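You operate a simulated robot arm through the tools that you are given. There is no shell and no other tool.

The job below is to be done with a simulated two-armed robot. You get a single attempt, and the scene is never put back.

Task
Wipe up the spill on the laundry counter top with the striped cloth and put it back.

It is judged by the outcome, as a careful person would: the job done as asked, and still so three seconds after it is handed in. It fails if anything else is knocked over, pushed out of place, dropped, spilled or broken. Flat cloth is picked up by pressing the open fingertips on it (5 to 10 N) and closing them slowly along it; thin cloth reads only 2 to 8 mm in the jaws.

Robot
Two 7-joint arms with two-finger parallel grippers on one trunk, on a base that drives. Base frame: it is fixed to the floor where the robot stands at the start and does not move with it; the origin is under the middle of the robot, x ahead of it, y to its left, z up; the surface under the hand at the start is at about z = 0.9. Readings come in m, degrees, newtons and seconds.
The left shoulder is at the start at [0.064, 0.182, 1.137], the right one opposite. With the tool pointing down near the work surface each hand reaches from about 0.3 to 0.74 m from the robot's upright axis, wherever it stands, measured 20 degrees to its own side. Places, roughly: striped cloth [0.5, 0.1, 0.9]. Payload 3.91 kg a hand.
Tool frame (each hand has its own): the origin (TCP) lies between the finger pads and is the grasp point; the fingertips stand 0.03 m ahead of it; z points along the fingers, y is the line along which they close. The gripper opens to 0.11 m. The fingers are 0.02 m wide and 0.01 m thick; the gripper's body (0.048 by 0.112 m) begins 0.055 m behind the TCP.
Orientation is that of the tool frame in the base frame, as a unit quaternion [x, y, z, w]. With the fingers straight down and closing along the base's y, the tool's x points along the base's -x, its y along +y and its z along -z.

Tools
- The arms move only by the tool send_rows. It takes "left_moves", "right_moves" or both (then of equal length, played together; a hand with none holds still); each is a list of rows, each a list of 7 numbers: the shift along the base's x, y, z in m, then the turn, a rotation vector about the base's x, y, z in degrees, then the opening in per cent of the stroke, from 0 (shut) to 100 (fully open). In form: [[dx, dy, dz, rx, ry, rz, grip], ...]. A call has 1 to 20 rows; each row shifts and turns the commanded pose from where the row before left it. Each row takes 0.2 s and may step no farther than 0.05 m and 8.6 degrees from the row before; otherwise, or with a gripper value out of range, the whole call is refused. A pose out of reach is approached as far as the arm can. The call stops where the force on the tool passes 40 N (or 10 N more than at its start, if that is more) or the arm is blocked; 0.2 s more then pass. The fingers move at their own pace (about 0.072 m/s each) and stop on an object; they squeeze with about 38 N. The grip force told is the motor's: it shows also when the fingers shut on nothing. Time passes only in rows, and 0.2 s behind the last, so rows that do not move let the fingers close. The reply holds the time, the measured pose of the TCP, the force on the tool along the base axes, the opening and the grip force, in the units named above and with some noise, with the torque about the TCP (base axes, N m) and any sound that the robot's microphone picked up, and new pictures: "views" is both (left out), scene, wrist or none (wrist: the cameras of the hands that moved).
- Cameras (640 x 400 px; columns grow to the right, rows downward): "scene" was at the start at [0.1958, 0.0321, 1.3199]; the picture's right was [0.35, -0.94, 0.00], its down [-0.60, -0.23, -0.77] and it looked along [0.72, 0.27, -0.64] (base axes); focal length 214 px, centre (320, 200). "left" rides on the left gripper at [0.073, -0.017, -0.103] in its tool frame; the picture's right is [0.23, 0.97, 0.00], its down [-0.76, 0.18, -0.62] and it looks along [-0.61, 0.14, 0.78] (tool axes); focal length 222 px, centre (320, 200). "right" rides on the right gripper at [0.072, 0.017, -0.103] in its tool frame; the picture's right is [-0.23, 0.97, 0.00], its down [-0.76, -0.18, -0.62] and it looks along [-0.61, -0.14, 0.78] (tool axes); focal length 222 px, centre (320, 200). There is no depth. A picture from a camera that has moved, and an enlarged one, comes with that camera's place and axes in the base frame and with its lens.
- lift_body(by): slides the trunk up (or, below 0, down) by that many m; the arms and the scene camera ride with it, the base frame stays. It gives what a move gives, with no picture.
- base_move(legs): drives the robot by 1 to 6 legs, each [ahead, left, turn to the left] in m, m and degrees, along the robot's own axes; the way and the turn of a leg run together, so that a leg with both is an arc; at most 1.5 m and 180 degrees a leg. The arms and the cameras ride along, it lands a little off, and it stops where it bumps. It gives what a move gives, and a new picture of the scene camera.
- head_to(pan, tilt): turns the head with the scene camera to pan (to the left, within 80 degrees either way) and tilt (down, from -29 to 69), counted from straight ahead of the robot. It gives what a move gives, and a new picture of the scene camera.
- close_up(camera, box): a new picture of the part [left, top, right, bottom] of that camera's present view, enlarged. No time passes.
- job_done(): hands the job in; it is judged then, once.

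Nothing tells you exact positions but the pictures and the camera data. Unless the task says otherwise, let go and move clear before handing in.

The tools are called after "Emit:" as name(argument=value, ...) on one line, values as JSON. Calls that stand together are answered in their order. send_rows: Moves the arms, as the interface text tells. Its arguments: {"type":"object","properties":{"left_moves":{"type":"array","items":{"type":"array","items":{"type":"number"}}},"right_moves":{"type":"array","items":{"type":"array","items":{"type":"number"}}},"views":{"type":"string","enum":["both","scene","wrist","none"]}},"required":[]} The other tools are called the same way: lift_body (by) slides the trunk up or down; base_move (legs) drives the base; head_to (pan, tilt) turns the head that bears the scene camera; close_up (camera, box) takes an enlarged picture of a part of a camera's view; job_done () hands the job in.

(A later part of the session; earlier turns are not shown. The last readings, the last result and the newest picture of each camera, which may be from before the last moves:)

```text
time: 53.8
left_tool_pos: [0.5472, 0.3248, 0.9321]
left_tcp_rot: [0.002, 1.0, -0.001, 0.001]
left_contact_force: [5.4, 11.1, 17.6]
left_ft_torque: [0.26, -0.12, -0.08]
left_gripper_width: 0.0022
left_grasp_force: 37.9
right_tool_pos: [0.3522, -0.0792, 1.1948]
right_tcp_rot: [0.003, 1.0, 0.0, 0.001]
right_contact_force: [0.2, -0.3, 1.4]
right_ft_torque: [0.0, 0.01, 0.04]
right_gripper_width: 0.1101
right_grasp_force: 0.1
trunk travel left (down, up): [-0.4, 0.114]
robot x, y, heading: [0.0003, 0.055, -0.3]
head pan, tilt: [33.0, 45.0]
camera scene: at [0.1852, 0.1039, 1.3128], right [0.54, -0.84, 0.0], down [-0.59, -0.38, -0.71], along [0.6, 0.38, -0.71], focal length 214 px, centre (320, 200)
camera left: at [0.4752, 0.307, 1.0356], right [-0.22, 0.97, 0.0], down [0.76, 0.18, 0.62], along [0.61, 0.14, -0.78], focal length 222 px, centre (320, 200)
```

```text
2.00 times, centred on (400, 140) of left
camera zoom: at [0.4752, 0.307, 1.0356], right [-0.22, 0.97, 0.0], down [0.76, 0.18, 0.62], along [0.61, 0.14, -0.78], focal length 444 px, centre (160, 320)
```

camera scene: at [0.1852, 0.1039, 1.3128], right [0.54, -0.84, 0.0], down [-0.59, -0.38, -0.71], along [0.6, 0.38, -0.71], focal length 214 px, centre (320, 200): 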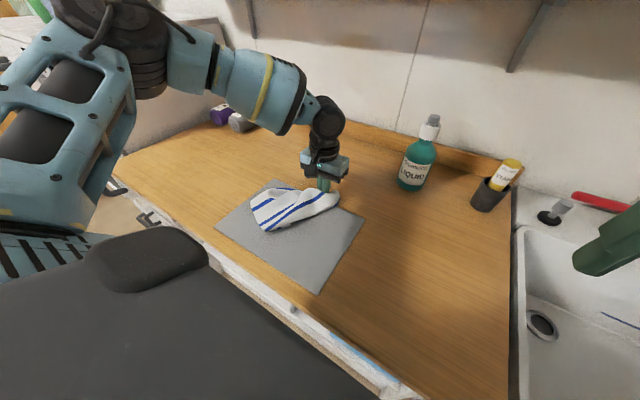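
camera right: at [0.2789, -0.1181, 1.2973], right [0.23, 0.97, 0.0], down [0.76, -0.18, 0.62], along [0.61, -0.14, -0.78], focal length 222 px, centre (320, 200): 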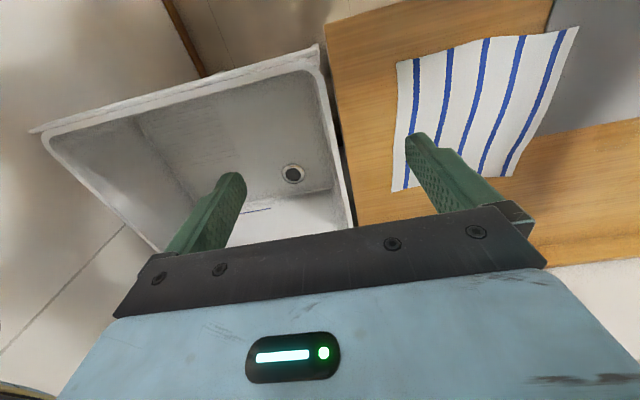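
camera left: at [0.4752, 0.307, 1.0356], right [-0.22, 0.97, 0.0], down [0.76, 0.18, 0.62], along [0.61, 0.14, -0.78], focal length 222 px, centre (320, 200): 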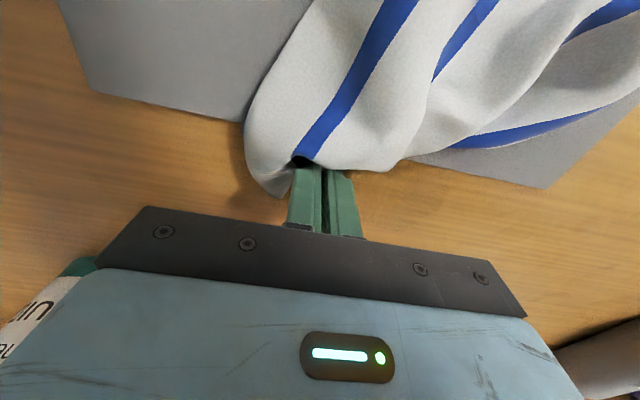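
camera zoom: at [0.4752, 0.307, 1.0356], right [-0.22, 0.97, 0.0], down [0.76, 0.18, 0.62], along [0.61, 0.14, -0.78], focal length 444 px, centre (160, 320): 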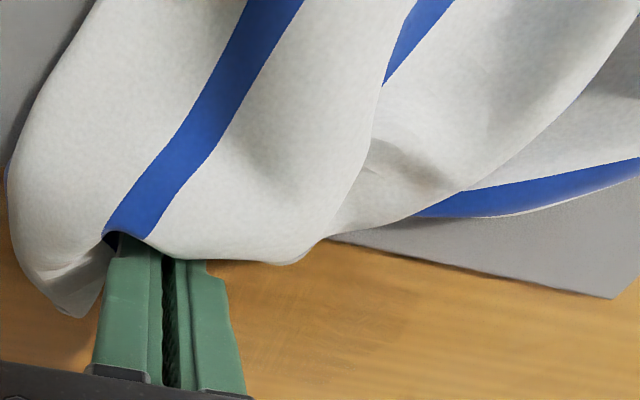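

The patch is fading. I'll keep sweeping in overlapping lanes across the whole area.

Emit:
send_rows(left_moves=[[0.01, 0, 0, 0, 0, 0, 0], [0, 0.018, 0, 0, 0, 0, 0], [0, 0.018, 0, 0, 0, 0, 0], [0, 0.018, 0, 0, 0, 0, 0], [0, 0.018, 0, 0, 0, 0, 0], [0, 0.018, 0, 0, 0, 0, 0], [0, 0.018, 0, 0, 0, 0, 0], [0.012, 0, 0, 0, 0, 0, 0], [0, -0.018, 0, 0, 0, 0, 0], [0, -0.018, 0, 0, 0, 0, 0], [0, -0.018, 0, 0, 0, 0, 0], [0, -0.018, 0, 0, 0, 0, 0], [0, -0.018, 0, 0, 0, 0, 0], [0, -0.018, 0, 0, 0, 0, 0], [0, 0, 0, 0, 0, 0, 0]], views="none")

Emit:
send_rows(left_moves=[[0.012, 0, 0, 0, 0, 0, 0], [0, 0.018, 0, 0, 0, 0, 0], [0, 0.018, 0, 0, 0, 0, 0], [0, 0.018, 0, 0, 0, 0, 0], [0, 0.018, 0, 0, 0, 0, 0], [0, 0.018, 0, 0, 0, 0, 0], [0, 0.018, 0, 0, 0, 0, 0], [0.012, 0, 0, 0, 0, 0, 0], [0, -0.018, 0, 0, 0, 0, 0], [0, -0.018, 0, 0, 0, 0, 0], [0, -0.018, 0, 0, 0, 0, 0], [0, -0.018, 0, 0, 0, 0, 0], [0, -0.018, 0, 0, 0, 0, 0], [0, -0.018, 0, 0, 0, 0, 0], [0, 0, 0, 0, 0, 0, 0]], views="both")

Emit:
close_up(camera="left", box=[240, 20, 560, 220])

```text
time: 57.0
left_tool_pos: [0.5718, 0.3242, 0.9318]
left_tcp_rot: [0.003, 1.0, 0.0, 0.001]
left_contact_force: [-1.6, 5.2, 12.8]
left_ft_torque: [0.14, 0.0, 0.0]
left_gripper_width: 0.0022
left_grasp_force: 37.4
right_tool_pos: [0.3521, -0.0807, 1.1952]
right_tcp_rot: [0.003, 1.0, 0.0, 0.001]
right_contact_force: [-0.6, 1.2, 0.7]
right_ft_torque: [0.02, 0.01, -0.02]
right_gripper_width: 0.1099
right_grasp_force: 0.1
trunk travel left (down, up): [-0.4, 0.114]
robot x, y, heading: [0.0002, 0.0626, -0.2]
head pan, tilt: [33.0, 45.0]
```

```text
time: 60.2
left_tool_pos: [0.5955, 0.3251, 0.9324]
left_tcp_rot: [0.002, 1.0, -0.001, 0.001]
left_contact_force: [0.2, 3.6, 6.8]
left_ft_torque: [0.08, 0.01, -0.02]
left_gripper_width: 0.0024
left_grasp_force: 38.8
right_tool_pos: [0.352, -0.0799, 1.1939]
right_tcp_rot: [0.003, 1.0, 0.0, 0.001]
right_contact_force: [-0.3, 0.6, -0.7]
right_ft_torque: [0.0, -0.04, 0.0]
right_gripper_width: 0.1101
right_grasp_force: 0.0
trunk travel left (down, up): [-0.4, 0.114]
robot x, y, heading: [0.0022, 0.0568, -0.4]
head pan, tilt: [33.0, 45.0]
camera scene: at [0.1853, 0.1033, 1.3128], right [0.54, -0.84, 0.0], down [-0.59, -0.38, -0.71], along [0.6, 0.38, -0.71], focal length 214 px, centre (320, 200)
camera left: at [0.523, 0.3076, 1.0357], right [-0.22, 0.97, 0.0], down [0.76, 0.18, 0.62], along [0.61, 0.14, -0.78], focal length 222 px, centre (320, 200)
```

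scene: 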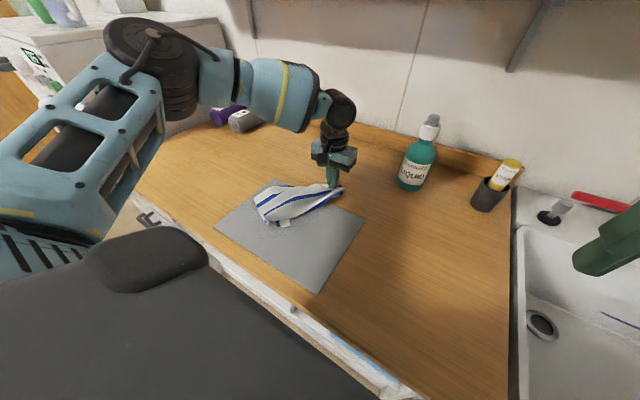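
left: 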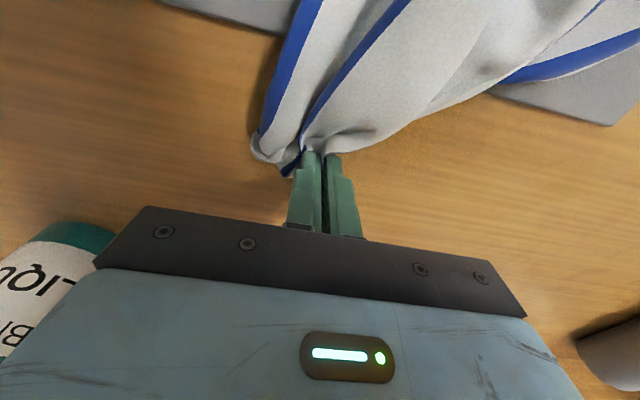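

```text
2.00 times, centred on (400, 120) of left
camera zoom: at [0.523, 0.3076, 1.0357], right [-0.22, 0.97, 0.0], down [0.76, 0.18, 0.62], along [0.61, 0.14, -0.78], focal length 444 px, centre (160, 360)
```

zoom: 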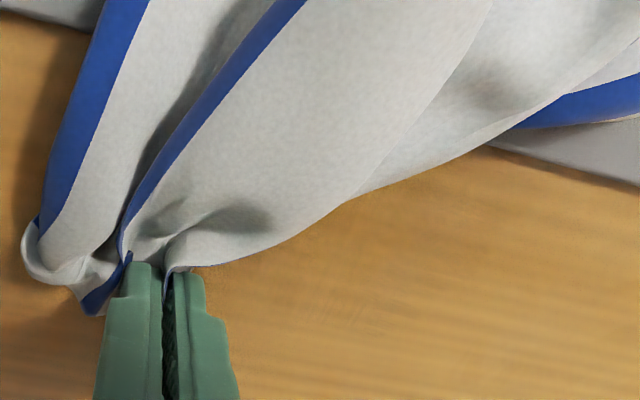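

The visible part looks clean now. I'll lift the cloth back and aside to inspect the whole area up to the mat's edge.

Emit:
send_rows(left_moves=[[-0.005, 0, 0.02, 0, 0, 0, 0], [-0.01, 0, 0.04, 0, 0, 0, 0], [-0.015, 0, 0.04, 0, 0, 0, 0], [-0.02, 0, 0.04, 0, 0, 0, 0], [-0.025, 0, 0.035, 0, 0, 0, 0], [-0.03, 0, 0.03, 0, 0, 0, 0], [-0.03, 0, 0.03, 0, 0, 0, 0], [-0.02, -0.02, 0.03, 0, 0, 0, 0], [0, -0.04, 0.01, 0, 0, 0, 0], [0, -0.04, 0, 0, 0, 0, 0], [0, 0, 0, 0, 0, 0, 0]], views="both")

Emit:
close_up(camera="scene", box=[230, 110, 410, 222])

Emit:
close_up(camera="left", box=[300, 40, 560, 202])

```text
time: 62.6
left_tool_pos: [0.439, 0.2247, 1.2085]
left_tcp_rot: [0.002, 1.0, -0.002, 0.0]
left_contact_force: [0.1, 0.5, -0.6]
left_ft_torque: [0.02, -0.02, 0.0]
left_gripper_width: 0.0019
left_grasp_force: 37.9
right_tool_pos: [0.3524, -0.0799, 1.1942]
right_tcp_rot: [0.003, 1.0, 0.0, 0.0]
right_contact_force: [-0.5, -0.1, -0.2]
right_ft_torque: [0.01, 0.0, -0.03]
right_gripper_width: 0.1099
right_grasp_force: 0.0
trunk travel left (down, up): [-0.4, 0.114]
robot x, y, heading: [-0.0005, 0.0553, 0.1]
head pan, tilt: [33.0, 45.0]
camera scene: at [0.185, 0.1033, 1.3128], right [0.54, -0.84, 0.0], down [-0.59, -0.38, -0.71], along [0.6, 0.38, -0.71], focal length 214 px, centre (320, 200)
camera left: at [0.3665, 0.2086, 1.3116], right [-0.22, 0.97, 0.0], down [0.76, 0.18, 0.62], along [0.61, 0.14, -0.78], focal length 222 px, centre (320, 200)
```

scene: 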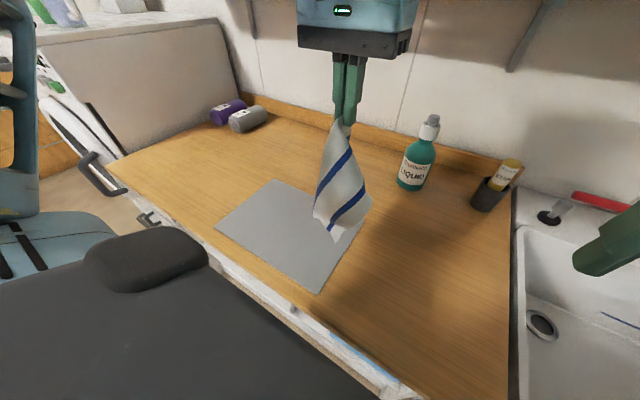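
left: 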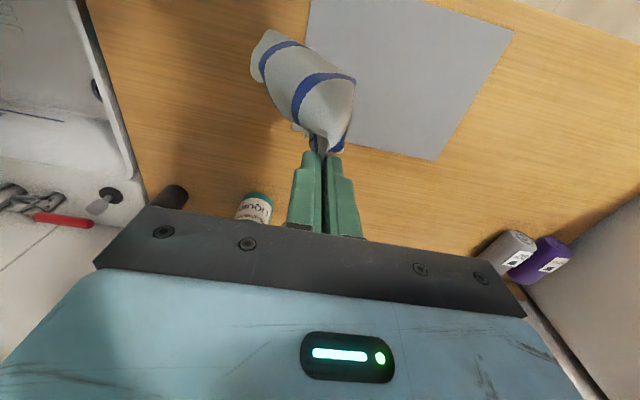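

```text
3.56 times, centred on (320, 166) of scene
camera zoom: at [0.185, 0.1033, 1.3128], right [0.54, -0.84, 0.0], down [-0.59, -0.38, -0.71], along [0.6, 0.38, -0.71], focal length 763 px, centre (320, 321)
```

zoom: 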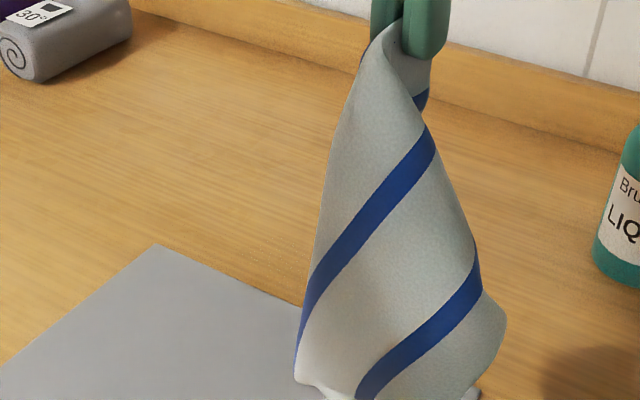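

```text
2.46 times, centred on (430, 121) of left
camera zoom: at [0.3665, 0.2086, 1.3116], right [-0.22, 0.97, 0.0], down [0.76, 0.18, 0.62], along [0.61, 0.14, -0.78], focal length 547 px, centre (49, 394)
```

zoom: 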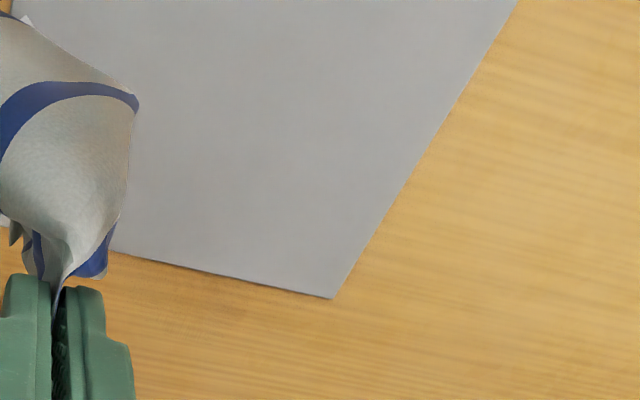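

The patch looks gone. I'll magnify the strip along the mat's edge to check for remains.

Emit:
close_up(camera="left", box=[345, 130, 445, 193])

Emit:
close_up(camera="scene", box=[250, 150, 330, 200])

```text
6.35 times, centred on (395, 162) of left
camera zoom: at [0.3665, 0.2086, 1.3116], right [-0.22, 0.97, 0.0], down [0.76, 0.18, 0.62], along [0.61, 0.14, -0.78], focal length 1410 px, centre (-156, 444)
```

zoom: 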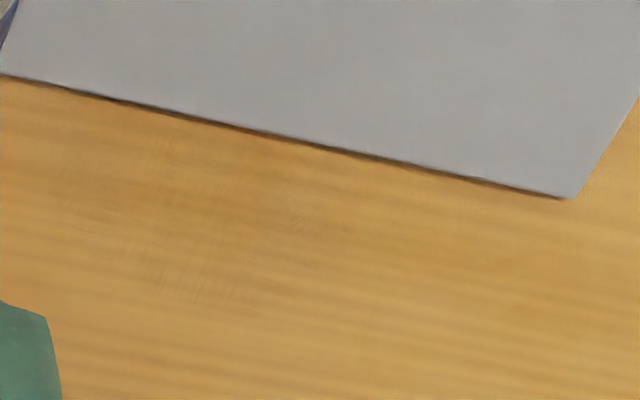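

```text
8.00 times, centred on (290, 175) of scene
camera zoom: at [0.185, 0.1033, 1.3128], right [0.54, -0.84, 0.0], down [-0.59, -0.38, -0.71], along [0.6, 0.38, -0.71], focal length 1716 px, centre (560, 400)
```

zoom: 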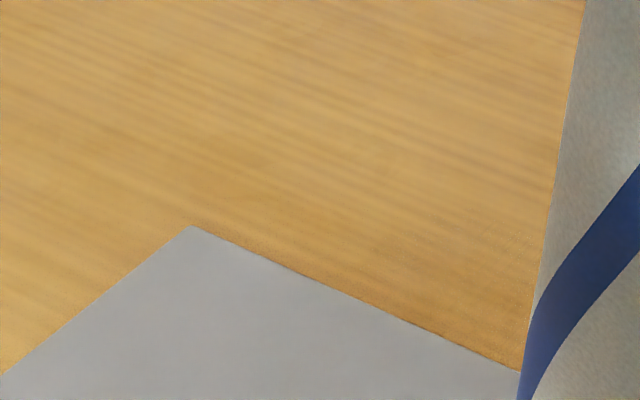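

Very faint streaks remain around x 0.55–0.595, so one more thorough wipe is needed. I'll lay the cloth back on the spot the same way.

Emit:
send_rows(left_moves=[[0, 0.045, 0, 0, 0, 0, 0], [0, 0.045, 0, 0, 0, 0, 0], [0, 0.045, 0, 0, 0, 0, 0], [0, 0.02, -0.03, 0, 0, 0, 0], [0, 0, -0.035, 0, 0, 0, 0], [0.03, 0, -0.03, 0, 0, 0, 0], [0.03, 0, -0.03, 0, 0, 0, 0], [0.03, 0, -0.035, 0, 0, 0, 0], [0.025, 0, -0.04, 0, 0, 0, 0], [0.02, 0, -0.04, 0, 0, 0, 0], [0.01, 0, -0.025, 0, 0, 0, 0], [0, 0, -0.006, 0, 0, 0, 0], [0, 0, -0.004, 0, 0, 0, 0], [0, 0, -0.003, 0, 0, 0, 0], [0, 0, 0, 0, 0, 0, 0]], views="both")

```text
time: 65.8
left_tool_pos: [0.5869, 0.3761, 0.9312]
left_tcp_rot: [0.002, 1.0, -0.002, 0.003]
left_contact_force: [2.8, 0.7, 19.2]
left_ft_torque: [-0.02, -0.16, -0.02]
left_gripper_width: 0.0024
left_grasp_force: 38.2
right_tool_pos: [0.3511, -0.081, 1.1948]
right_tcp_rot: [0.003, 1.0, 0.001, 0.001]
right_contact_force: [-0.4, -0.3, 1.0]
right_ft_torque: [-0.02, -0.03, 0.03]
right_gripper_width: 0.1097
right_grasp_force: 0.1
trunk travel left (down, up): [-0.4, 0.114]
robot x, y, heading: [0.0031, 0.06, -0.1]
head pan, tilt: [33.0, 45.0]
camera scene: at [0.1847, 0.1026, 1.3131], right [0.54, -0.84, 0.0], down [-0.59, -0.38, -0.71], along [0.6, 0.38, -0.71], focal length 214 px, centre (320, 200)
camera left: at [0.5138, 0.3613, 1.0352], right [-0.22, 0.97, 0.0], down [0.76, 0.18, 0.63], along [0.61, 0.14, -0.78], focal length 222 px, centre (320, 200)
```

scene: 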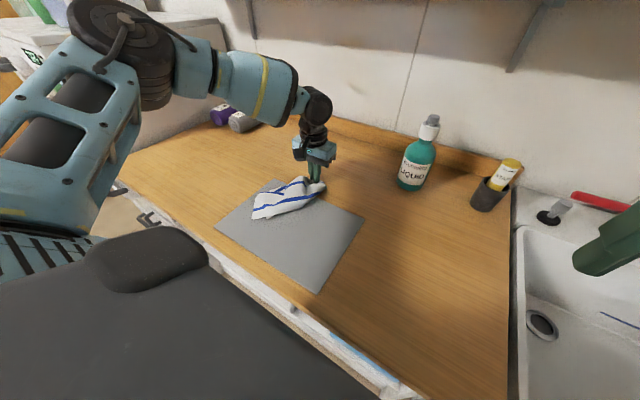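
left: 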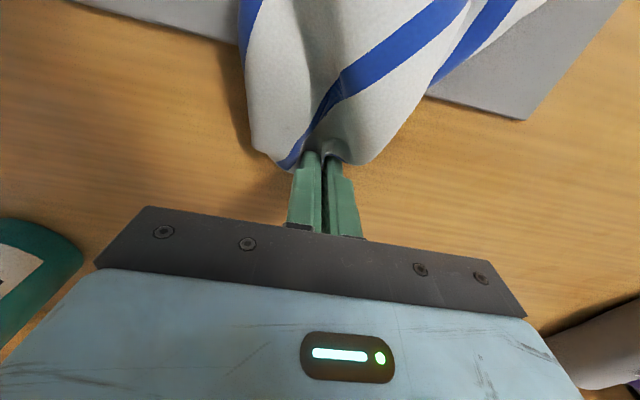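

Emit:
send_rows(left_moves=[[0.015, 0, 0.001, 0, 0, 0, 0], [0, 0.018, 0, 0, 0, 0, 0], [0, 0.018, 0, 0, 0, 0, 0], [0, 0.018, 0, 0, 0, 0, 0], [0, -0.018, 0, 0, 0, 0, 0], [0, -0.018, 0, 0, 0, 0, 0], [0, -0.018, 0, 0, 0, 0, 0], [0, -0.018, 0, 0, 0, 0, 0], [0, -0.018, 0, 0, 0, 0, 0], [0, -0.018, 0, 0, 0, 0, 0], [-0.01, 0, 0, 0, 0, 0, 0], [0, 0.018, 0, 0, 0, 0, 0], [0, 0.018, 0, 0, 0, 0, 0], [0, 0.018, 0, 0, 0, 0, 0], [0, 0.018, 0, 0, 0, 0, 0], [0, 0.018, 0, 0, 0, 0, 0], [0, 0.018, 0, 0, 0, 0, 0], [-0.01, 0, 0, 0, 0, 0, 0], [0, 0, 0, 0, 0, 0, 0]], views="none")

Emit:
send_rows(left_moves=[[0, -0.018, 0, 0, 0, 0, 0], [0, -0.018, 0, 0, 0, 0, 0], [0, -0.018, 0, 0, 0, 0, 0], [0, -0.018, 0, 0, 0, 0, 0], [0, -0.018, 0, 0, 0, 0, 0], [0, -0.018, 0, 0, 0, 0, 0], [-0.01, 0, 0, 0, 0, 0, 0], [0, 0.018, 0, 0, 0, 0, 0], [0, 0.018, 0, 0, 0, 0, 0], [0, 0.018, 0, 0, 0, 0, 0], [0, 0.018, 0, 0, 0, 0, 0], [0, 0.018, 0, 0, 0, 0, 0], [0, 0.018, 0, 0, 0, 0, 0], [-0.01, 0, 0, 0, 0, 0, 0], [0, 0, 0, 0, 0, 0, 0]], views="none")

Emit:
send_rows(left_moves=[[0, -0.018, 0, 0, 0, 0, 0], [0, -0.018, 0, 0, 0, 0, 0], [0, -0.018, 0, 0, 0, 0, 0], [0, -0.018, 0, 0, 0, 0, 0], [0, -0.018, 0, 0, 0, 0, 0], [0, -0.018, 0, 0, 0, 0, 0], [-0.01, 0, 0, 0, 0, 0, 0], [0, 0.018, 0, 0, 0, 0, 0], [0, 0.018, 0, 0, 0, 0, 0], [0, 0.018, 0, 0, 0, 0, 0], [0, 0.018, 0, 0, 0, 0, 0], [0, 0.018, 0, 0, 0, 0, 0], [0, 0.018, 0, 0, 0, 0, 0], [0, 0, 0, 0, 0, 0, 0]], views="both")

```text
time: 69.8
left_tool_pos: [0.5805, 0.4331, 0.9319]
left_tcp_rot: [0.001, 1.0, 0.0, 0.003]
left_contact_force: [9.7, 0.7, 22.6]
left_ft_torque: [-0.06, -0.38, 0.03]
left_gripper_width: 0.0021
left_grasp_force: 37.3
right_tool_pos: [0.352, -0.0813, 1.1955]
right_tcp_rot: [0.004, 1.0, 0.001, 0.001]
right_contact_force: [0.0, -0.4, -0.2]
right_ft_torque: [0.02, 0.02, 0.01]
right_gripper_width: 0.1101
right_grasp_force: 0.0
trunk travel left (down, up): [-0.4, 0.114]
robot x, y, heading: [0.0013, 0.0574, -0.4]
head pan, tilt: [33.0, 45.0]
```

```text
time: 73.0
left_tool_pos: [0.5624, 0.4322, 0.9314]
left_tcp_rot: [0.003, 1.0, 0.0, 0.004]
left_contact_force: [12.4, 0.8, 27.3]
left_ft_torque: [-0.07, -0.41, 0.03]
left_gripper_width: 0.0022
left_grasp_force: 38.3
right_tool_pos: [0.3532, -0.0807, 1.1952]
right_tcp_rot: [0.004, 1.0, 0.001, 0.001]
right_contact_force: [-0.2, -0.9, 0.8]
right_ft_torque: [0.02, 0.01, -0.01]
right_gripper_width: 0.1098
right_grasp_force: 0.0
trunk travel left (down, up): [-0.4, 0.114]
robot x, y, heading: [0.0023, 0.062, -0.1]
head pan, tilt: [33.0, 45.0]
```

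```text
time: 76.0
left_tool_pos: [0.5493, 0.4296, 0.932]
left_tcp_rot: [0.003, 1.0, -0.001, 0.002]
left_contact_force: [1.0, -11.5, 27.2]
left_ft_torque: [-0.45, -0.13, -0.05]
left_gripper_width: 0.0024
left_grasp_force: 37.8
right_tool_pos: [0.3512, -0.0829, 1.1947]
right_tcp_rot: [0.004, 1.0, 0.001, 0.002]
right_contact_force: [0.2, 0.4, -0.8]
right_ft_torque: [0.0, 0.01, 0.03]
right_gripper_width: 0.1099
right_grasp_force: 0.1
trunk travel left (down, up): [-0.4, 0.114]
robot x, y, heading: [-0.0014, 0.0568, -0.4]
head pan, tilt: [33.0, 45.0]
camera scene: at [0.184, 0.1001, 1.3131], right [0.54, -0.84, 0.0], down [-0.59, -0.38, -0.71], along [0.6, 0.38, -0.71], focal length 214 px, centre (320, 200)
camera left: at [0.4763, 0.4132, 1.0351], right [-0.22, 0.98, 0.0], down [0.76, 0.17, 0.63], along [0.61, 0.14, -0.78], focal length 222 px, centre (320, 200)
```

scene: 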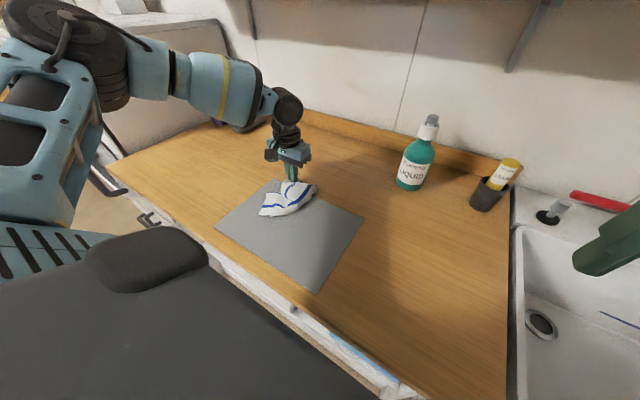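
left: 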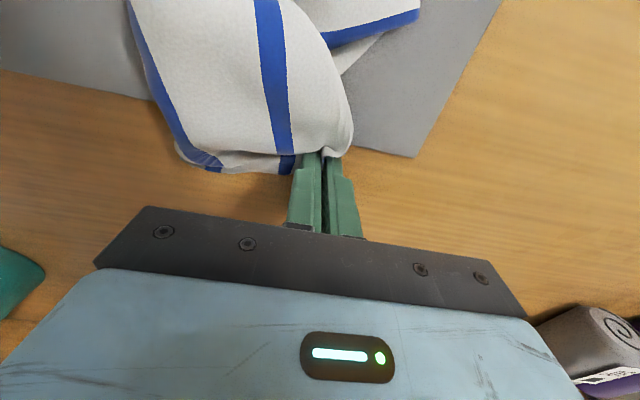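

The area looks even. I'll ease off, make one last pass back along the mat's edge, then lift and inspect again.

Emit:
send_rows(left_moves=[[0, 0, 0.002, 0, 0, 0, 0], [0.004, -0.018, 0, 0, 0, 0, 0], [0, -0.018, 0, 0, 0, 0, 0], [0, -0.018, 0, 0, 0, 0, 0], [0, -0.018, 0, 0, 0, 0, 0], [0, -0.018, 0, 0, 0, 0, 0], [0, -0.018, 0, 0, 0, 0, 0], [0, 0, 0.02, 0, 0, 0, 0], [-0.01, 0, 0.04, 0, 0, 0, 0], [-0.015, 0, 0.04, 0, 0, 0, 0], [-0.015, 0, 0.04, 0, 0, 0, 0], [-0.02, 0, 0.04, 0, 0, 0, 0], [-0.025, -0.01, 0.035, 0, 0, 0, 0], [-0.025, -0.03, 0.03, 0, 0, 0, 0], [0, -0.035, 0.03, 0, 0, 0, 0], [0, -0.03, 0.005, 0, 0, 0, 0], [0, 0, 0, 0, 0, 0, 0]], views="both")

Emit:
close_up(camera="left", box=[345, 130, 445, 193])

Emit:
close_up(camera="scene", box=[240, 145, 340, 207])

```text
time: 79.6
left_tool_pos: [0.4442, 0.2191, 1.2122]
left_tcp_rot: [0.002, 1.0, -0.001, 0.001]
left_contact_force: [0.0, -1.2, 0.0]
left_ft_torque: [0.01, -0.04, 0.0]
left_gripper_width: 0.0023
left_grasp_force: 38.0
right_tool_pos: [0.3519, -0.0801, 1.1944]
right_tcp_rot: [0.004, 1.0, 0.0, 0.001]
right_contact_force: [0.1, -0.1, 0.2]
right_ft_torque: [-0.02, 0.01, -0.03]
right_gripper_width: 0.1103
right_grasp_force: 0.1
trunk travel left (down, up): [-0.4, 0.114]
robot x, y, heading: [0.0025, 0.0585, -0.4]
head pan, tilt: [33.0, 45.0]
camera scene: at [0.185, 0.1032, 1.3128], right [0.54, -0.84, 0.0], down [-0.59, -0.38, -0.71], along [0.6, 0.38, -0.71], focal length 214 px, centre (320, 200)
camera left: at [0.3725, 0.2023, 1.3157], right [-0.22, 0.97, 0.0], down [0.76, 0.18, 0.62], along [0.61, 0.14, -0.78], focal length 222 px, centre (320, 200)
```

scene: 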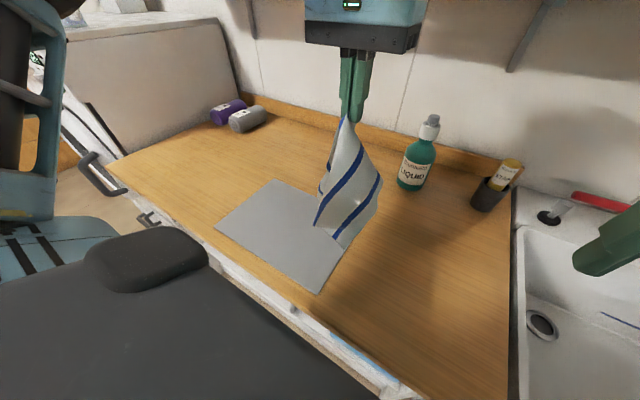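
left: 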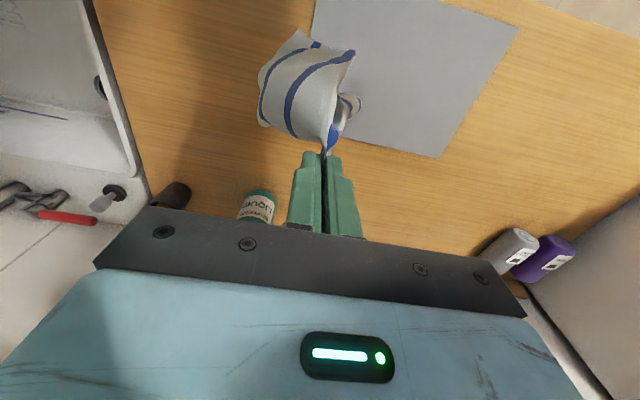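

```text
6.35 times, centred on (395, 162) of left
camera zoom: at [0.3725, 0.2023, 1.3157], right [-0.22, 0.97, 0.0], down [0.76, 0.18, 0.62], along [0.61, 0.14, -0.78], focal length 1410 px, centre (-156, 444)
```

zoom: 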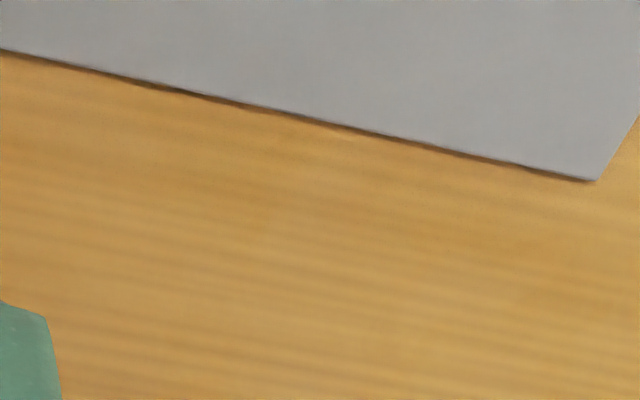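

```text
6.40 times, centred on (290, 176) of scene
camera zoom: at [0.185, 0.1032, 1.3128], right [0.54, -0.84, 0.0], down [-0.59, -0.38, -0.71], along [0.6, 0.38, -0.71], focal length 1373 px, centre (512, 354)
```

zoom: 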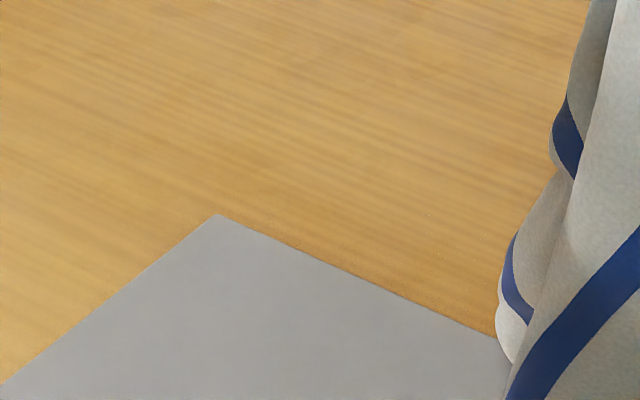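

The counter behind the mat is clean and the wood grain is uniform. Now I'll bring the cloth back, swinging the hand left to y ≈ 0.35 and then driving right by 0.253 m so that it ends up over its original place.

Emit:
send_rows(left_moves=[[0, 0.045, 0, 0, 0, 0, 0], [0, 0.045, 0, 0, 0, 0, 0], [-0.02, 0.04, 0, 0, 0, 0, 0], [-0.03, 0, 0.0, 0, 0, 0, 0], [0, 0, 0, 0, 0, 0, 0]], views="none")

Emit:
base_move(legs=[[0, -0.253, 0]])

Emit:
close_up(camera="scene", box=[140, 80, 460, 280])

```text
time: 80.8
left_tool_pos: [0.3953, 0.3502, 1.213]
left_tcp_rot: [0.001, 1.0, -0.001, 0.0]
left_contact_force: [0.4, -0.1, -1.4]
left_ft_torque: [0.01, 0.0, -0.03]
left_gripper_width: 0.0022
left_grasp_force: 38.3
right_tool_pos: [0.3528, -0.0804, 1.1938]
right_tcp_rot: [0.004, 1.0, 0.0, 0.0]
right_contact_force: [0.3, 0.2, -0.4]
right_ft_torque: [-0.02, 0.03, 0.02]
right_gripper_width: 0.1101
right_grasp_force: 0.0
trunk travel left (down, up): [-0.4, 0.114]
robot x, y, heading: [-0.0001, 0.0571, -0.3]
head pan, tilt: [33.0, 45.0]
```

```text
time: 83.6
left_tool_pos: [0.3951, 0.1048, 1.2121]
left_tcp_rot: [0.003, 1.0, -0.001, 0.0]
left_contact_force: [-0.5, 1.1, -1.0]
left_ft_torque: [0.01, 0.01, -0.02]
left_gripper_width: 0.0022
left_grasp_force: 38.3
right_tool_pos: [0.3509, -0.3258, 1.1943]
right_tcp_rot: [0.005, 1.0, 0.001, 0.001]
right_contact_force: [-0.5, 0.7, 0.2]
right_ft_torque: [0.0, 0.01, 0.01]
right_gripper_width: 0.1101
right_grasp_force: 0.0
trunk travel left (down, up): [-0.4, 0.114]
robot x, y, heading: [-0.0016, -0.1846, -0.6]
head pan, tilt: [33.0, 45.0]
camera scene: at [0.1843, -0.1418, 1.3127], right [0.54, -0.84, 0.0], down [-0.6, -0.38, -0.71], along [0.6, 0.38, -0.71], focal length 214 px, centre (320, 200)
```

scene: 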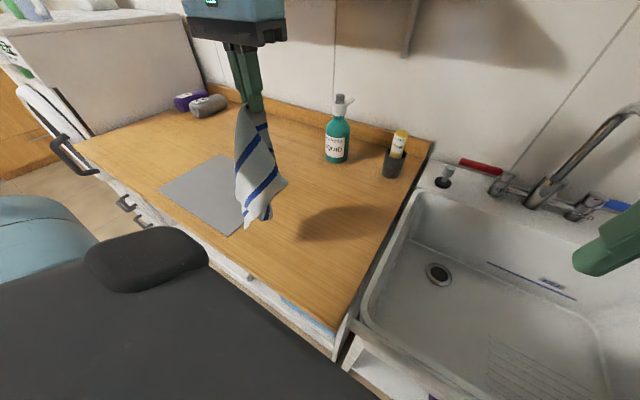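

```text
2.00 times, centred on (300, 180) of scene
camera zoom: at [0.1843, -0.1418, 1.3127], right [0.54, -0.84, 0.0], down [-0.6, -0.38, -0.71], along [0.6, 0.38, -0.71], focal length 429 px, centre (360, 240)
```

zoom: 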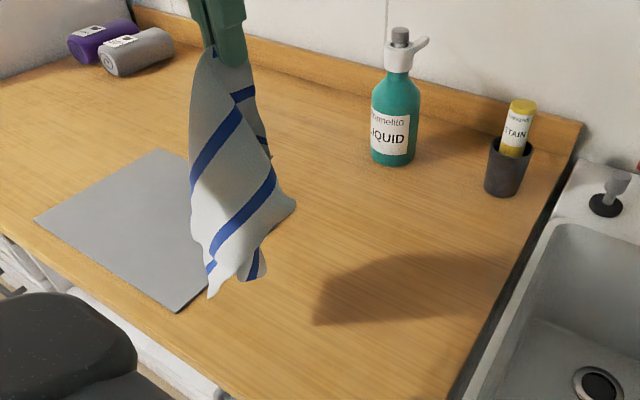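

The cloth is above its original spot. I'll lay it down with the trailing edge first, moving forward while lowering until the pinch is near x = 0.60.

Emit:
send_rows(left_moves=[[-0.02, -0.005, -0.03, 0, 0, 0, 0], [0, 0, -0.03, 0, 0, 0, 0], [0.025, 0, -0.015, 0, 0, 0, 0], [0.035, 0, -0.02, 0, 0, 0, 0], [0.035, 0, -0.025, 0, 0, 0, 0], [0.03, 0, -0.03, 0, 0, 0, 0], [0.03, 0, -0.035, 0, 0, 0, 0], [0.025, 0, -0.04, 0, 0, 0, 0], [0.02, 0, -0.035, 0, 0, 0, 0], [0.015, 0, -0.012, 0, 0, 0, 0], [0.008, 0, -0.003, 0, 0, 0, 0], [0, 0, 0, 0, 0, 0, 0]], views="both")

Emit:
close_up(camera="scene", box=[170, 110, 410, 260])

```text
time: 86.2
left_tool_pos: [0.5992, 0.0993, 0.9366]
left_tcp_rot: [0.004, 1.0, -0.001, 0.0]
left_contact_force: [0.7, -1.6, 0.0]
left_ft_torque: [0.02, 0.03, 0.0]
left_gripper_width: 0.002
left_grasp_force: 38.0
right_tool_pos: [0.3508, -0.3254, 1.1949]
right_tcp_rot: [0.005, 1.0, 0.0, 0.001]
right_contact_force: [-0.6, -0.4, -0.6]
right_ft_torque: [0.02, 0.04, -0.01]
right_gripper_width: 0.1099
right_grasp_force: 0.1
trunk travel left (down, up): [-0.4, 0.114]
robot x, y, heading: [-0.0018, -0.1886, -0.3]
head pan, tilt: [33.0, 45.0]
camera scene: at [0.1842, -0.1418, 1.3127], right [0.54, -0.84, 0.0], down [-0.6, -0.38, -0.71], along [0.6, 0.38, -0.71], focal length 214 px, centre (320, 200)
camera left: at [0.5262, 0.0822, 1.0405], right [-0.22, 0.98, 0.0], down [0.76, 0.17, 0.62], along [0.61, 0.14, -0.78], focal length 222 px, centre (320, 200)
```

scene: 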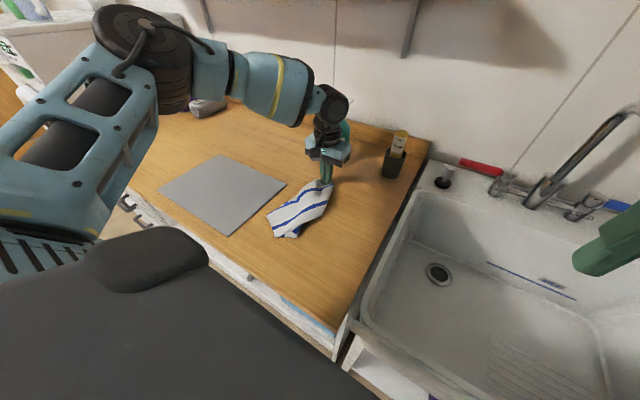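
left: 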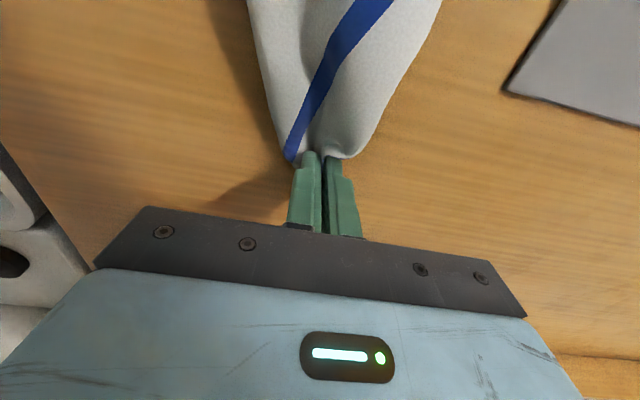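

```text
2.67 times, centred on (290, 185) of scene
camera zoom: at [0.1842, -0.1418, 1.3127], right [0.54, -0.84, 0.0], down [-0.6, -0.38, -0.71], along [0.6, 0.38, -0.71], focal length 572 px, centre (400, 240)
```

zoom: 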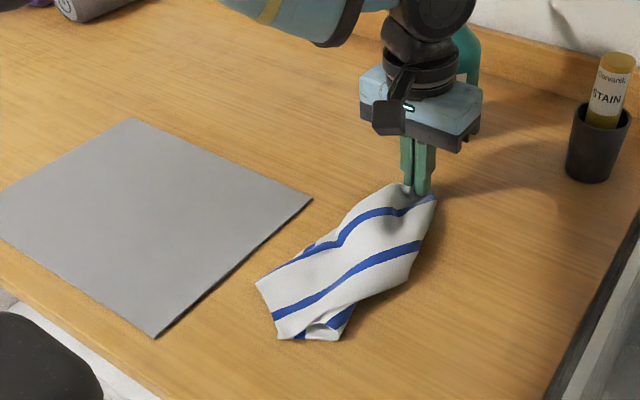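

The cloth is back on its footprint, centred at about (0.49, 0.107) against about (0.49, 0.10) originally, but it is folded narrow. I'll press lightly and open the fingers slowly, so that opening spreads the gathered edge.

Emit:
send_rows(left_moves=[[0, 0, -0.004, 0, 0, 0, 0], [0, 0, -0.001, 0, 0, 0, 0], [0, 0, 0, 0, 0, 0, 5], [0, 0, 0, 0, 0, 0, 12], [0, 0, 0, 0, 0, 0, 20], [0, 0, 0, 0, 0, 0, 28], [0, 0, 0, 0, 0, 0, 36], [0, 0, 0, 0, 0, 0, 44], [0, 0, 0, 0, 0, 0, 52], [0, 0, 0, 0, 0, 0, 60], [0, 0, 0, 0, 0, 0, 68], [0, 0, 0, 0, 0, 0, 76], [0, 0, 0, 0, 0, 0, 84], [0, 0, 0, 0, 0, 0, 84]], views="both")

Emit:
close_up(camera="left", box=[160, 0, 480, 200])

```text
time: 89.2
left_tool_pos: [0.5986, 0.098, 0.9321]
left_tcp_rot: [0.003, 1.0, -0.001, 0.0]
left_contact_force: [-0.2, 0.8, 3.2]
left_ft_torque: [-0.03, 0.0, 0.01]
left_gripper_width: 0.092
left_grasp_force: 0.0
right_tool_pos: [0.3505, -0.326, 1.1949]
right_tcp_rot: [0.005, 1.0, 0.001, 0.0]
right_contact_force: [0.6, 0.0, 0.4]
right_ft_torque: [0.01, 0.01, 0.01]
right_gripper_width: 0.11
right_grasp_force: 0.0
trunk travel left (down, up): [-0.4, 0.114]
robot x, y, heading: [-0.0037, -0.1846, -0.6]
head pan, tilt: [33.0, 45.0]
camera scene: at [0.1841, -0.1417, 1.3127], right [0.54, -0.84, 0.0], down [-0.6, -0.38, -0.71], along [0.6, 0.38, -0.71], focal length 214 px, centre (320, 200)
camera left: at [0.5252, 0.0822, 1.0358], right [-0.22, 0.98, 0.0], down [0.76, 0.17, 0.62], along [0.61, 0.14, -0.78], focal length 222 px, centre (320, 200)
```

scene: 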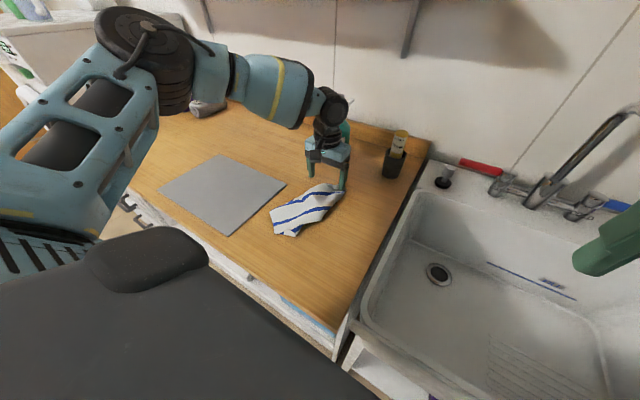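
left: 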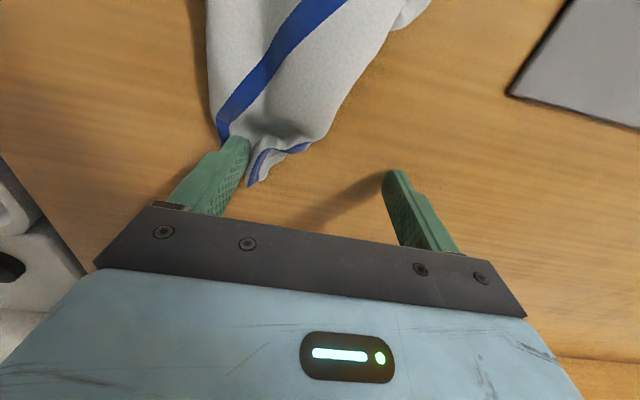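

```text
2.00 times, centred on (320, 100) of left
camera zoom: at [0.5252, 0.0822, 1.0358], right [-0.22, 0.98, 0.0], down [0.76, 0.17, 0.62], along [0.61, 0.14, -0.78], focal length 444 px, centre (320, 400)
```

zoom: 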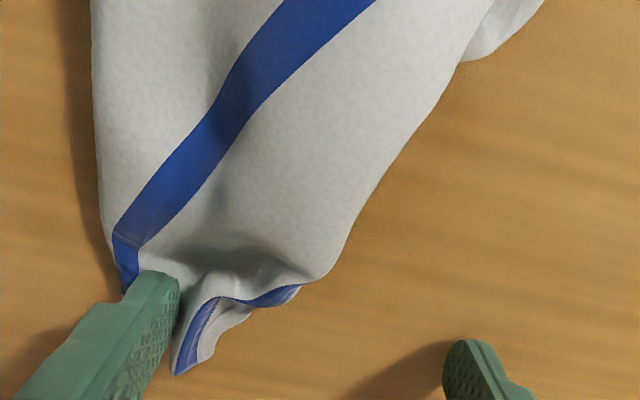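

The cloth is released. I'll lift the hand clear and look at how it lies.

Emit:
send_rows(left_moves=[[0, 0, 0.02, 0, 0, 0, 84], [0, 0, 0.04, 0, 0, 0, 84], [-0.01, 0.02, 0.04, 0, 0, 0, 84], [-0.02, 0.04, 0.02, 0, 0, 0, 84], [-0.03, 0.03, 0.02, 0, 0, 0, 84], [-0.03, 0.03, 0.02, 0, 0, 0, 84], [0, 0, 0, 0, 0, 0, 84]], views="both")

Emit:
close_up(camera="scene", box=[230, 150, 390, 250])

Emit:
close_up(camera="left", box=[40, 0, 360, 200])

```text
time: 90.8
left_tool_pos: [0.5079, 0.2198, 1.0915]
left_tcp_rot: [0.004, 1.0, 0.001, -0.001]
left_contact_force: [-0.9, -0.7, 0.2]
left_ft_torque: [-0.01, 0.03, -0.03]
left_gripper_width: 0.092
left_grasp_force: 0.0
right_tool_pos: [0.3514, -0.3265, 1.1932]
right_tcp_rot: [0.006, 1.0, 0.001, 0.0]
right_contact_force: [-0.4, 0.4, 0.7]
right_ft_torque: [0.06, 0.04, 0.03]
right_gripper_width: 0.11
right_grasp_force: 0.0
trunk travel left (down, up): [-0.4, 0.114]
robot x, y, heading: [-0.0004, -0.1878, -0.6]
head pan, tilt: [33.0, 45.0]
camera scene: at [0.1852, -0.1423, 1.3125], right [0.54, -0.84, 0.0], down [-0.6, -0.38, -0.71], along [0.6, 0.38, -0.71], focal length 214 px, centre (320, 200)
camera left: at [0.4349, 0.2041, 1.1952], right [-0.22, 0.98, 0.0], down [0.76, 0.17, 0.62], along [0.61, 0.14, -0.78], focal length 222 px, centre (320, 200)
```

scene: 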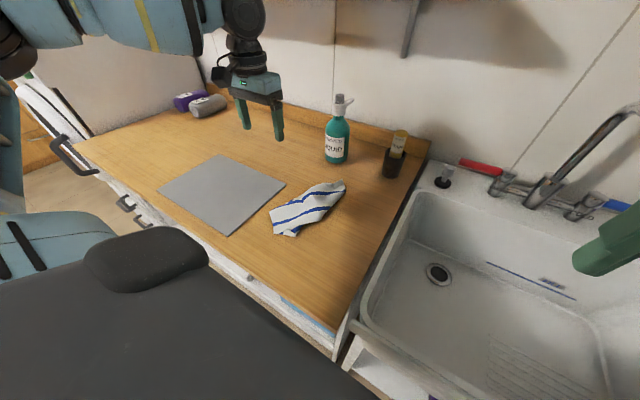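
left: 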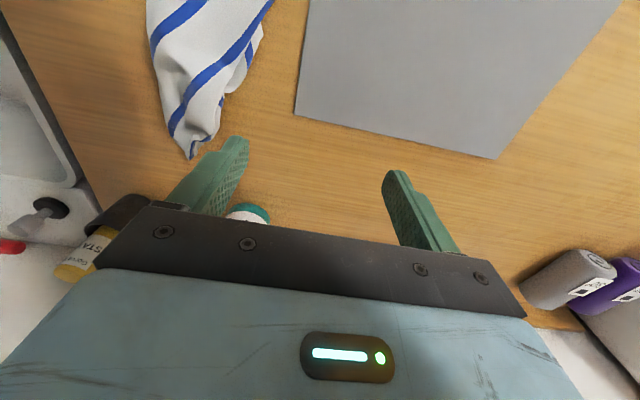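

```text
4.00 times, centred on (310, 200) of scene
camera zoom: at [0.1852, -0.1423, 1.3125], right [0.54, -0.84, 0.0], down [-0.6, -0.38, -0.71], along [0.6, 0.38, -0.71], focal length 858 px, centre (360, 200)
```

zoom: 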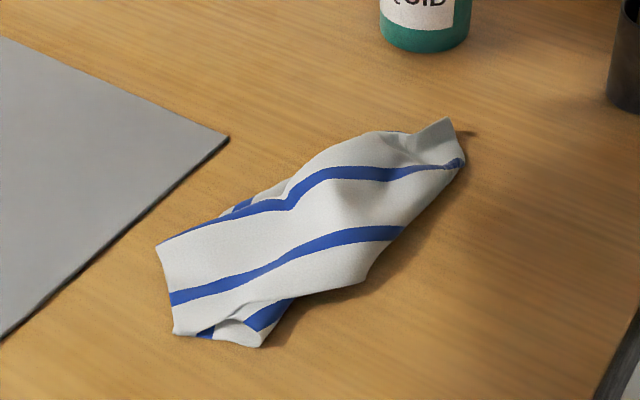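

```text
2.00 times, centred on (200, 100) of left
camera zoom: at [0.4349, 0.2041, 1.1952], right [-0.22, 0.98, 0.0], down [0.76, 0.17, 0.62], along [0.61, 0.14, -0.78], focal length 444 px, centre (560, 400)
```

zoom: 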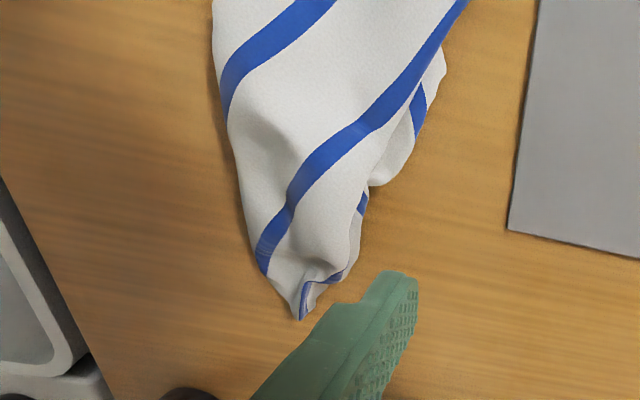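

The spill looks clean and the cloth is back in place, but the patch ran to the mat's edge, so I also want to wipe over the edge and the mat's rim. I'll pick the cloth up again at its far end, about (0.58, 0.08).

Emit:
send_rows(left_moves=[[0.018, -0.035, -0.015, 0, 0, 0, 60], [0.018, -0.035, -0.015, 0, 0, 0, 45], [0.018, -0.035, -0.02, 0, 0, 0, 45], [0.018, -0.035, -0.02, 0, 0, 0, 45], [0, 0, -0.03, 0, 0, 0, 45], [0, 0, -0.03, 0, 0, 0, 45], [0, 0, -0.02, 0, 0, 0, 45], [0, 0, 0, 0, 0, 0, 45]], views="both")

Emit:
close_up(camera="left", box=[160, 40, 480, 240])

```text
time: 92.6
left_tool_pos: [0.5799, 0.0806, 0.9424]
left_tcp_rot: [0.003, 1.0, -0.001, -0.001]
left_contact_force: [0.3, 0.2, 0.2]
left_ft_torque: [0.01, 0.01, -0.01]
left_gripper_width: 0.0493
left_grasp_force: 0.1
right_tool_pos: [0.349, -0.326, 1.1949]
right_tcp_rot: [0.006, 1.0, 0.001, 0.0]
right_contact_force: [0.0, -0.7, -0.1]
right_ft_torque: [-0.02, -0.02, -0.05]
right_gripper_width: 0.1101
right_grasp_force: 0.1
trunk travel left (down, up): [-0.4, 0.114]
robot x, y, heading: [0.0019, -0.1846, -0.5]
head pan, tilt: [33.0, 45.0]
camera scene: at [0.1841, -0.1418, 1.3127], right [0.54, -0.84, 0.0], down [-0.6, -0.38, -0.71], along [0.6, 0.38, -0.71], focal length 214 px, centre (320, 200)
camera left: at [0.5073, 0.0641, 1.0462], right [-0.22, 0.98, 0.0], down [0.76, 0.17, 0.62], along [0.61, 0.14, -0.78], focal length 222 px, centre (320, 200)
```

scene: 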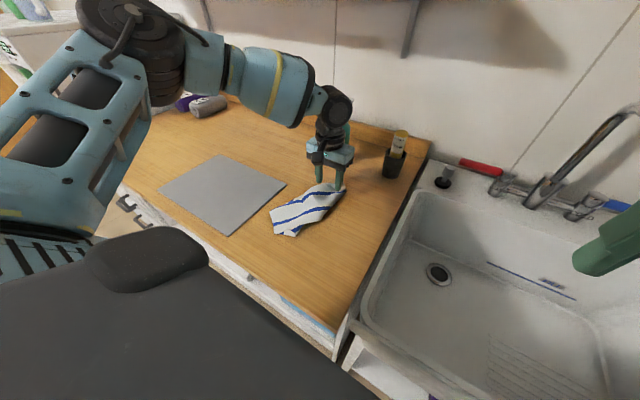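
left: 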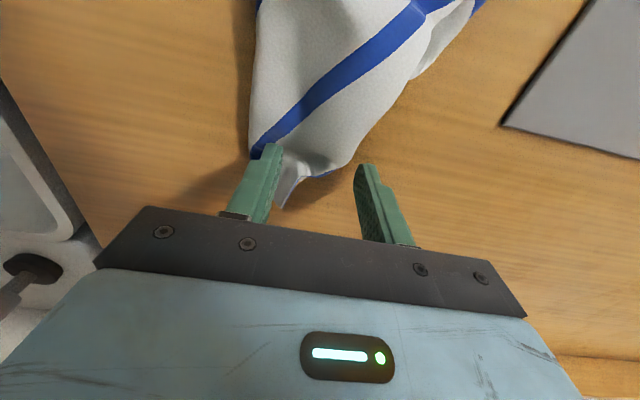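

```text
2.00 times, centred on (320, 140) of left
camera zoom: at [0.5073, 0.0641, 1.0462], right [-0.22, 0.98, 0.0], down [0.76, 0.17, 0.62], along [0.61, 0.14, -0.78], focal length 444 px, centre (320, 320)
```

zoom: 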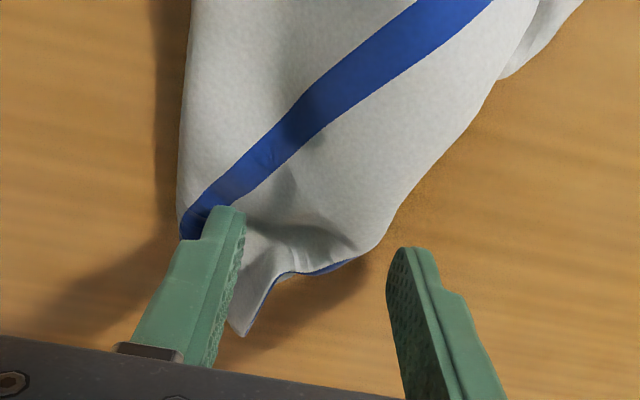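

The far end is a narrow bunch, so I'll straddle it with wider fingers and squeeze all its layers together.

Emit:
send_rows(left_moves=[[-0.004, 0, 0.005, 0, 0, 0, 65], [0, 0, 0, 0, 0, 0, 85], [0, 0, -0.006, 0, 0, 0, 85], [0, 0, -0.006, 0, 0, 0, 85], [0, 0, -0.003, 0, 0, 0, 85], [0, 0, 0, 0, 0, 0, 85]], views="wrist")

```text
time: 94.0
left_tool_pos: [0.5761, 0.0796, 0.9327]
left_tcp_rot: [0.004, 1.0, -0.001, -0.001]
left_contact_force: [-0.9, 0.5, -0.2]
left_ft_torque: [-0.02, -0.03, 0.0]
left_gripper_width: 0.0935
left_grasp_force: 0.1
right_tool_pos: [0.3503, -0.3266, 1.1942]
right_tcp_rot: [0.005, 1.0, 0.001, 0.0]
right_contact_force: [-0.6, 0.0, 0.6]
right_ft_torque: [0.03, -0.03, -0.02]
right_gripper_width: 0.11
right_grasp_force: 0.0
trunk travel left (down, up): [-0.4, 0.114]
robot x, y, heading: [0.001, -0.184, -0.5]
head pan, tilt: [33.0, 45.0]
camera left: at [0.5035, 0.0632, 1.0363], right [-0.22, 0.98, 0.0], down [0.76, 0.17, 0.62], along [0.61, 0.14, -0.78], focal length 222 px, centre (320, 200)
```

left: 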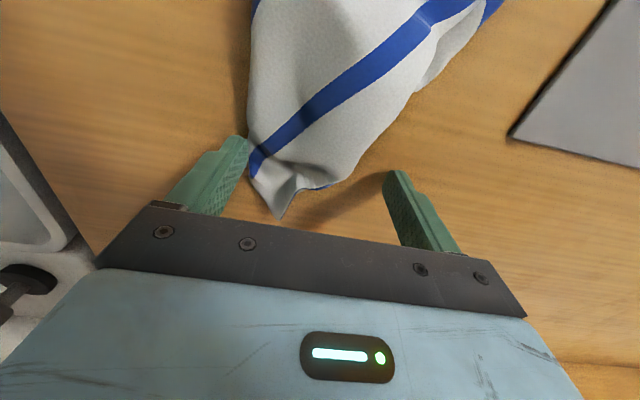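

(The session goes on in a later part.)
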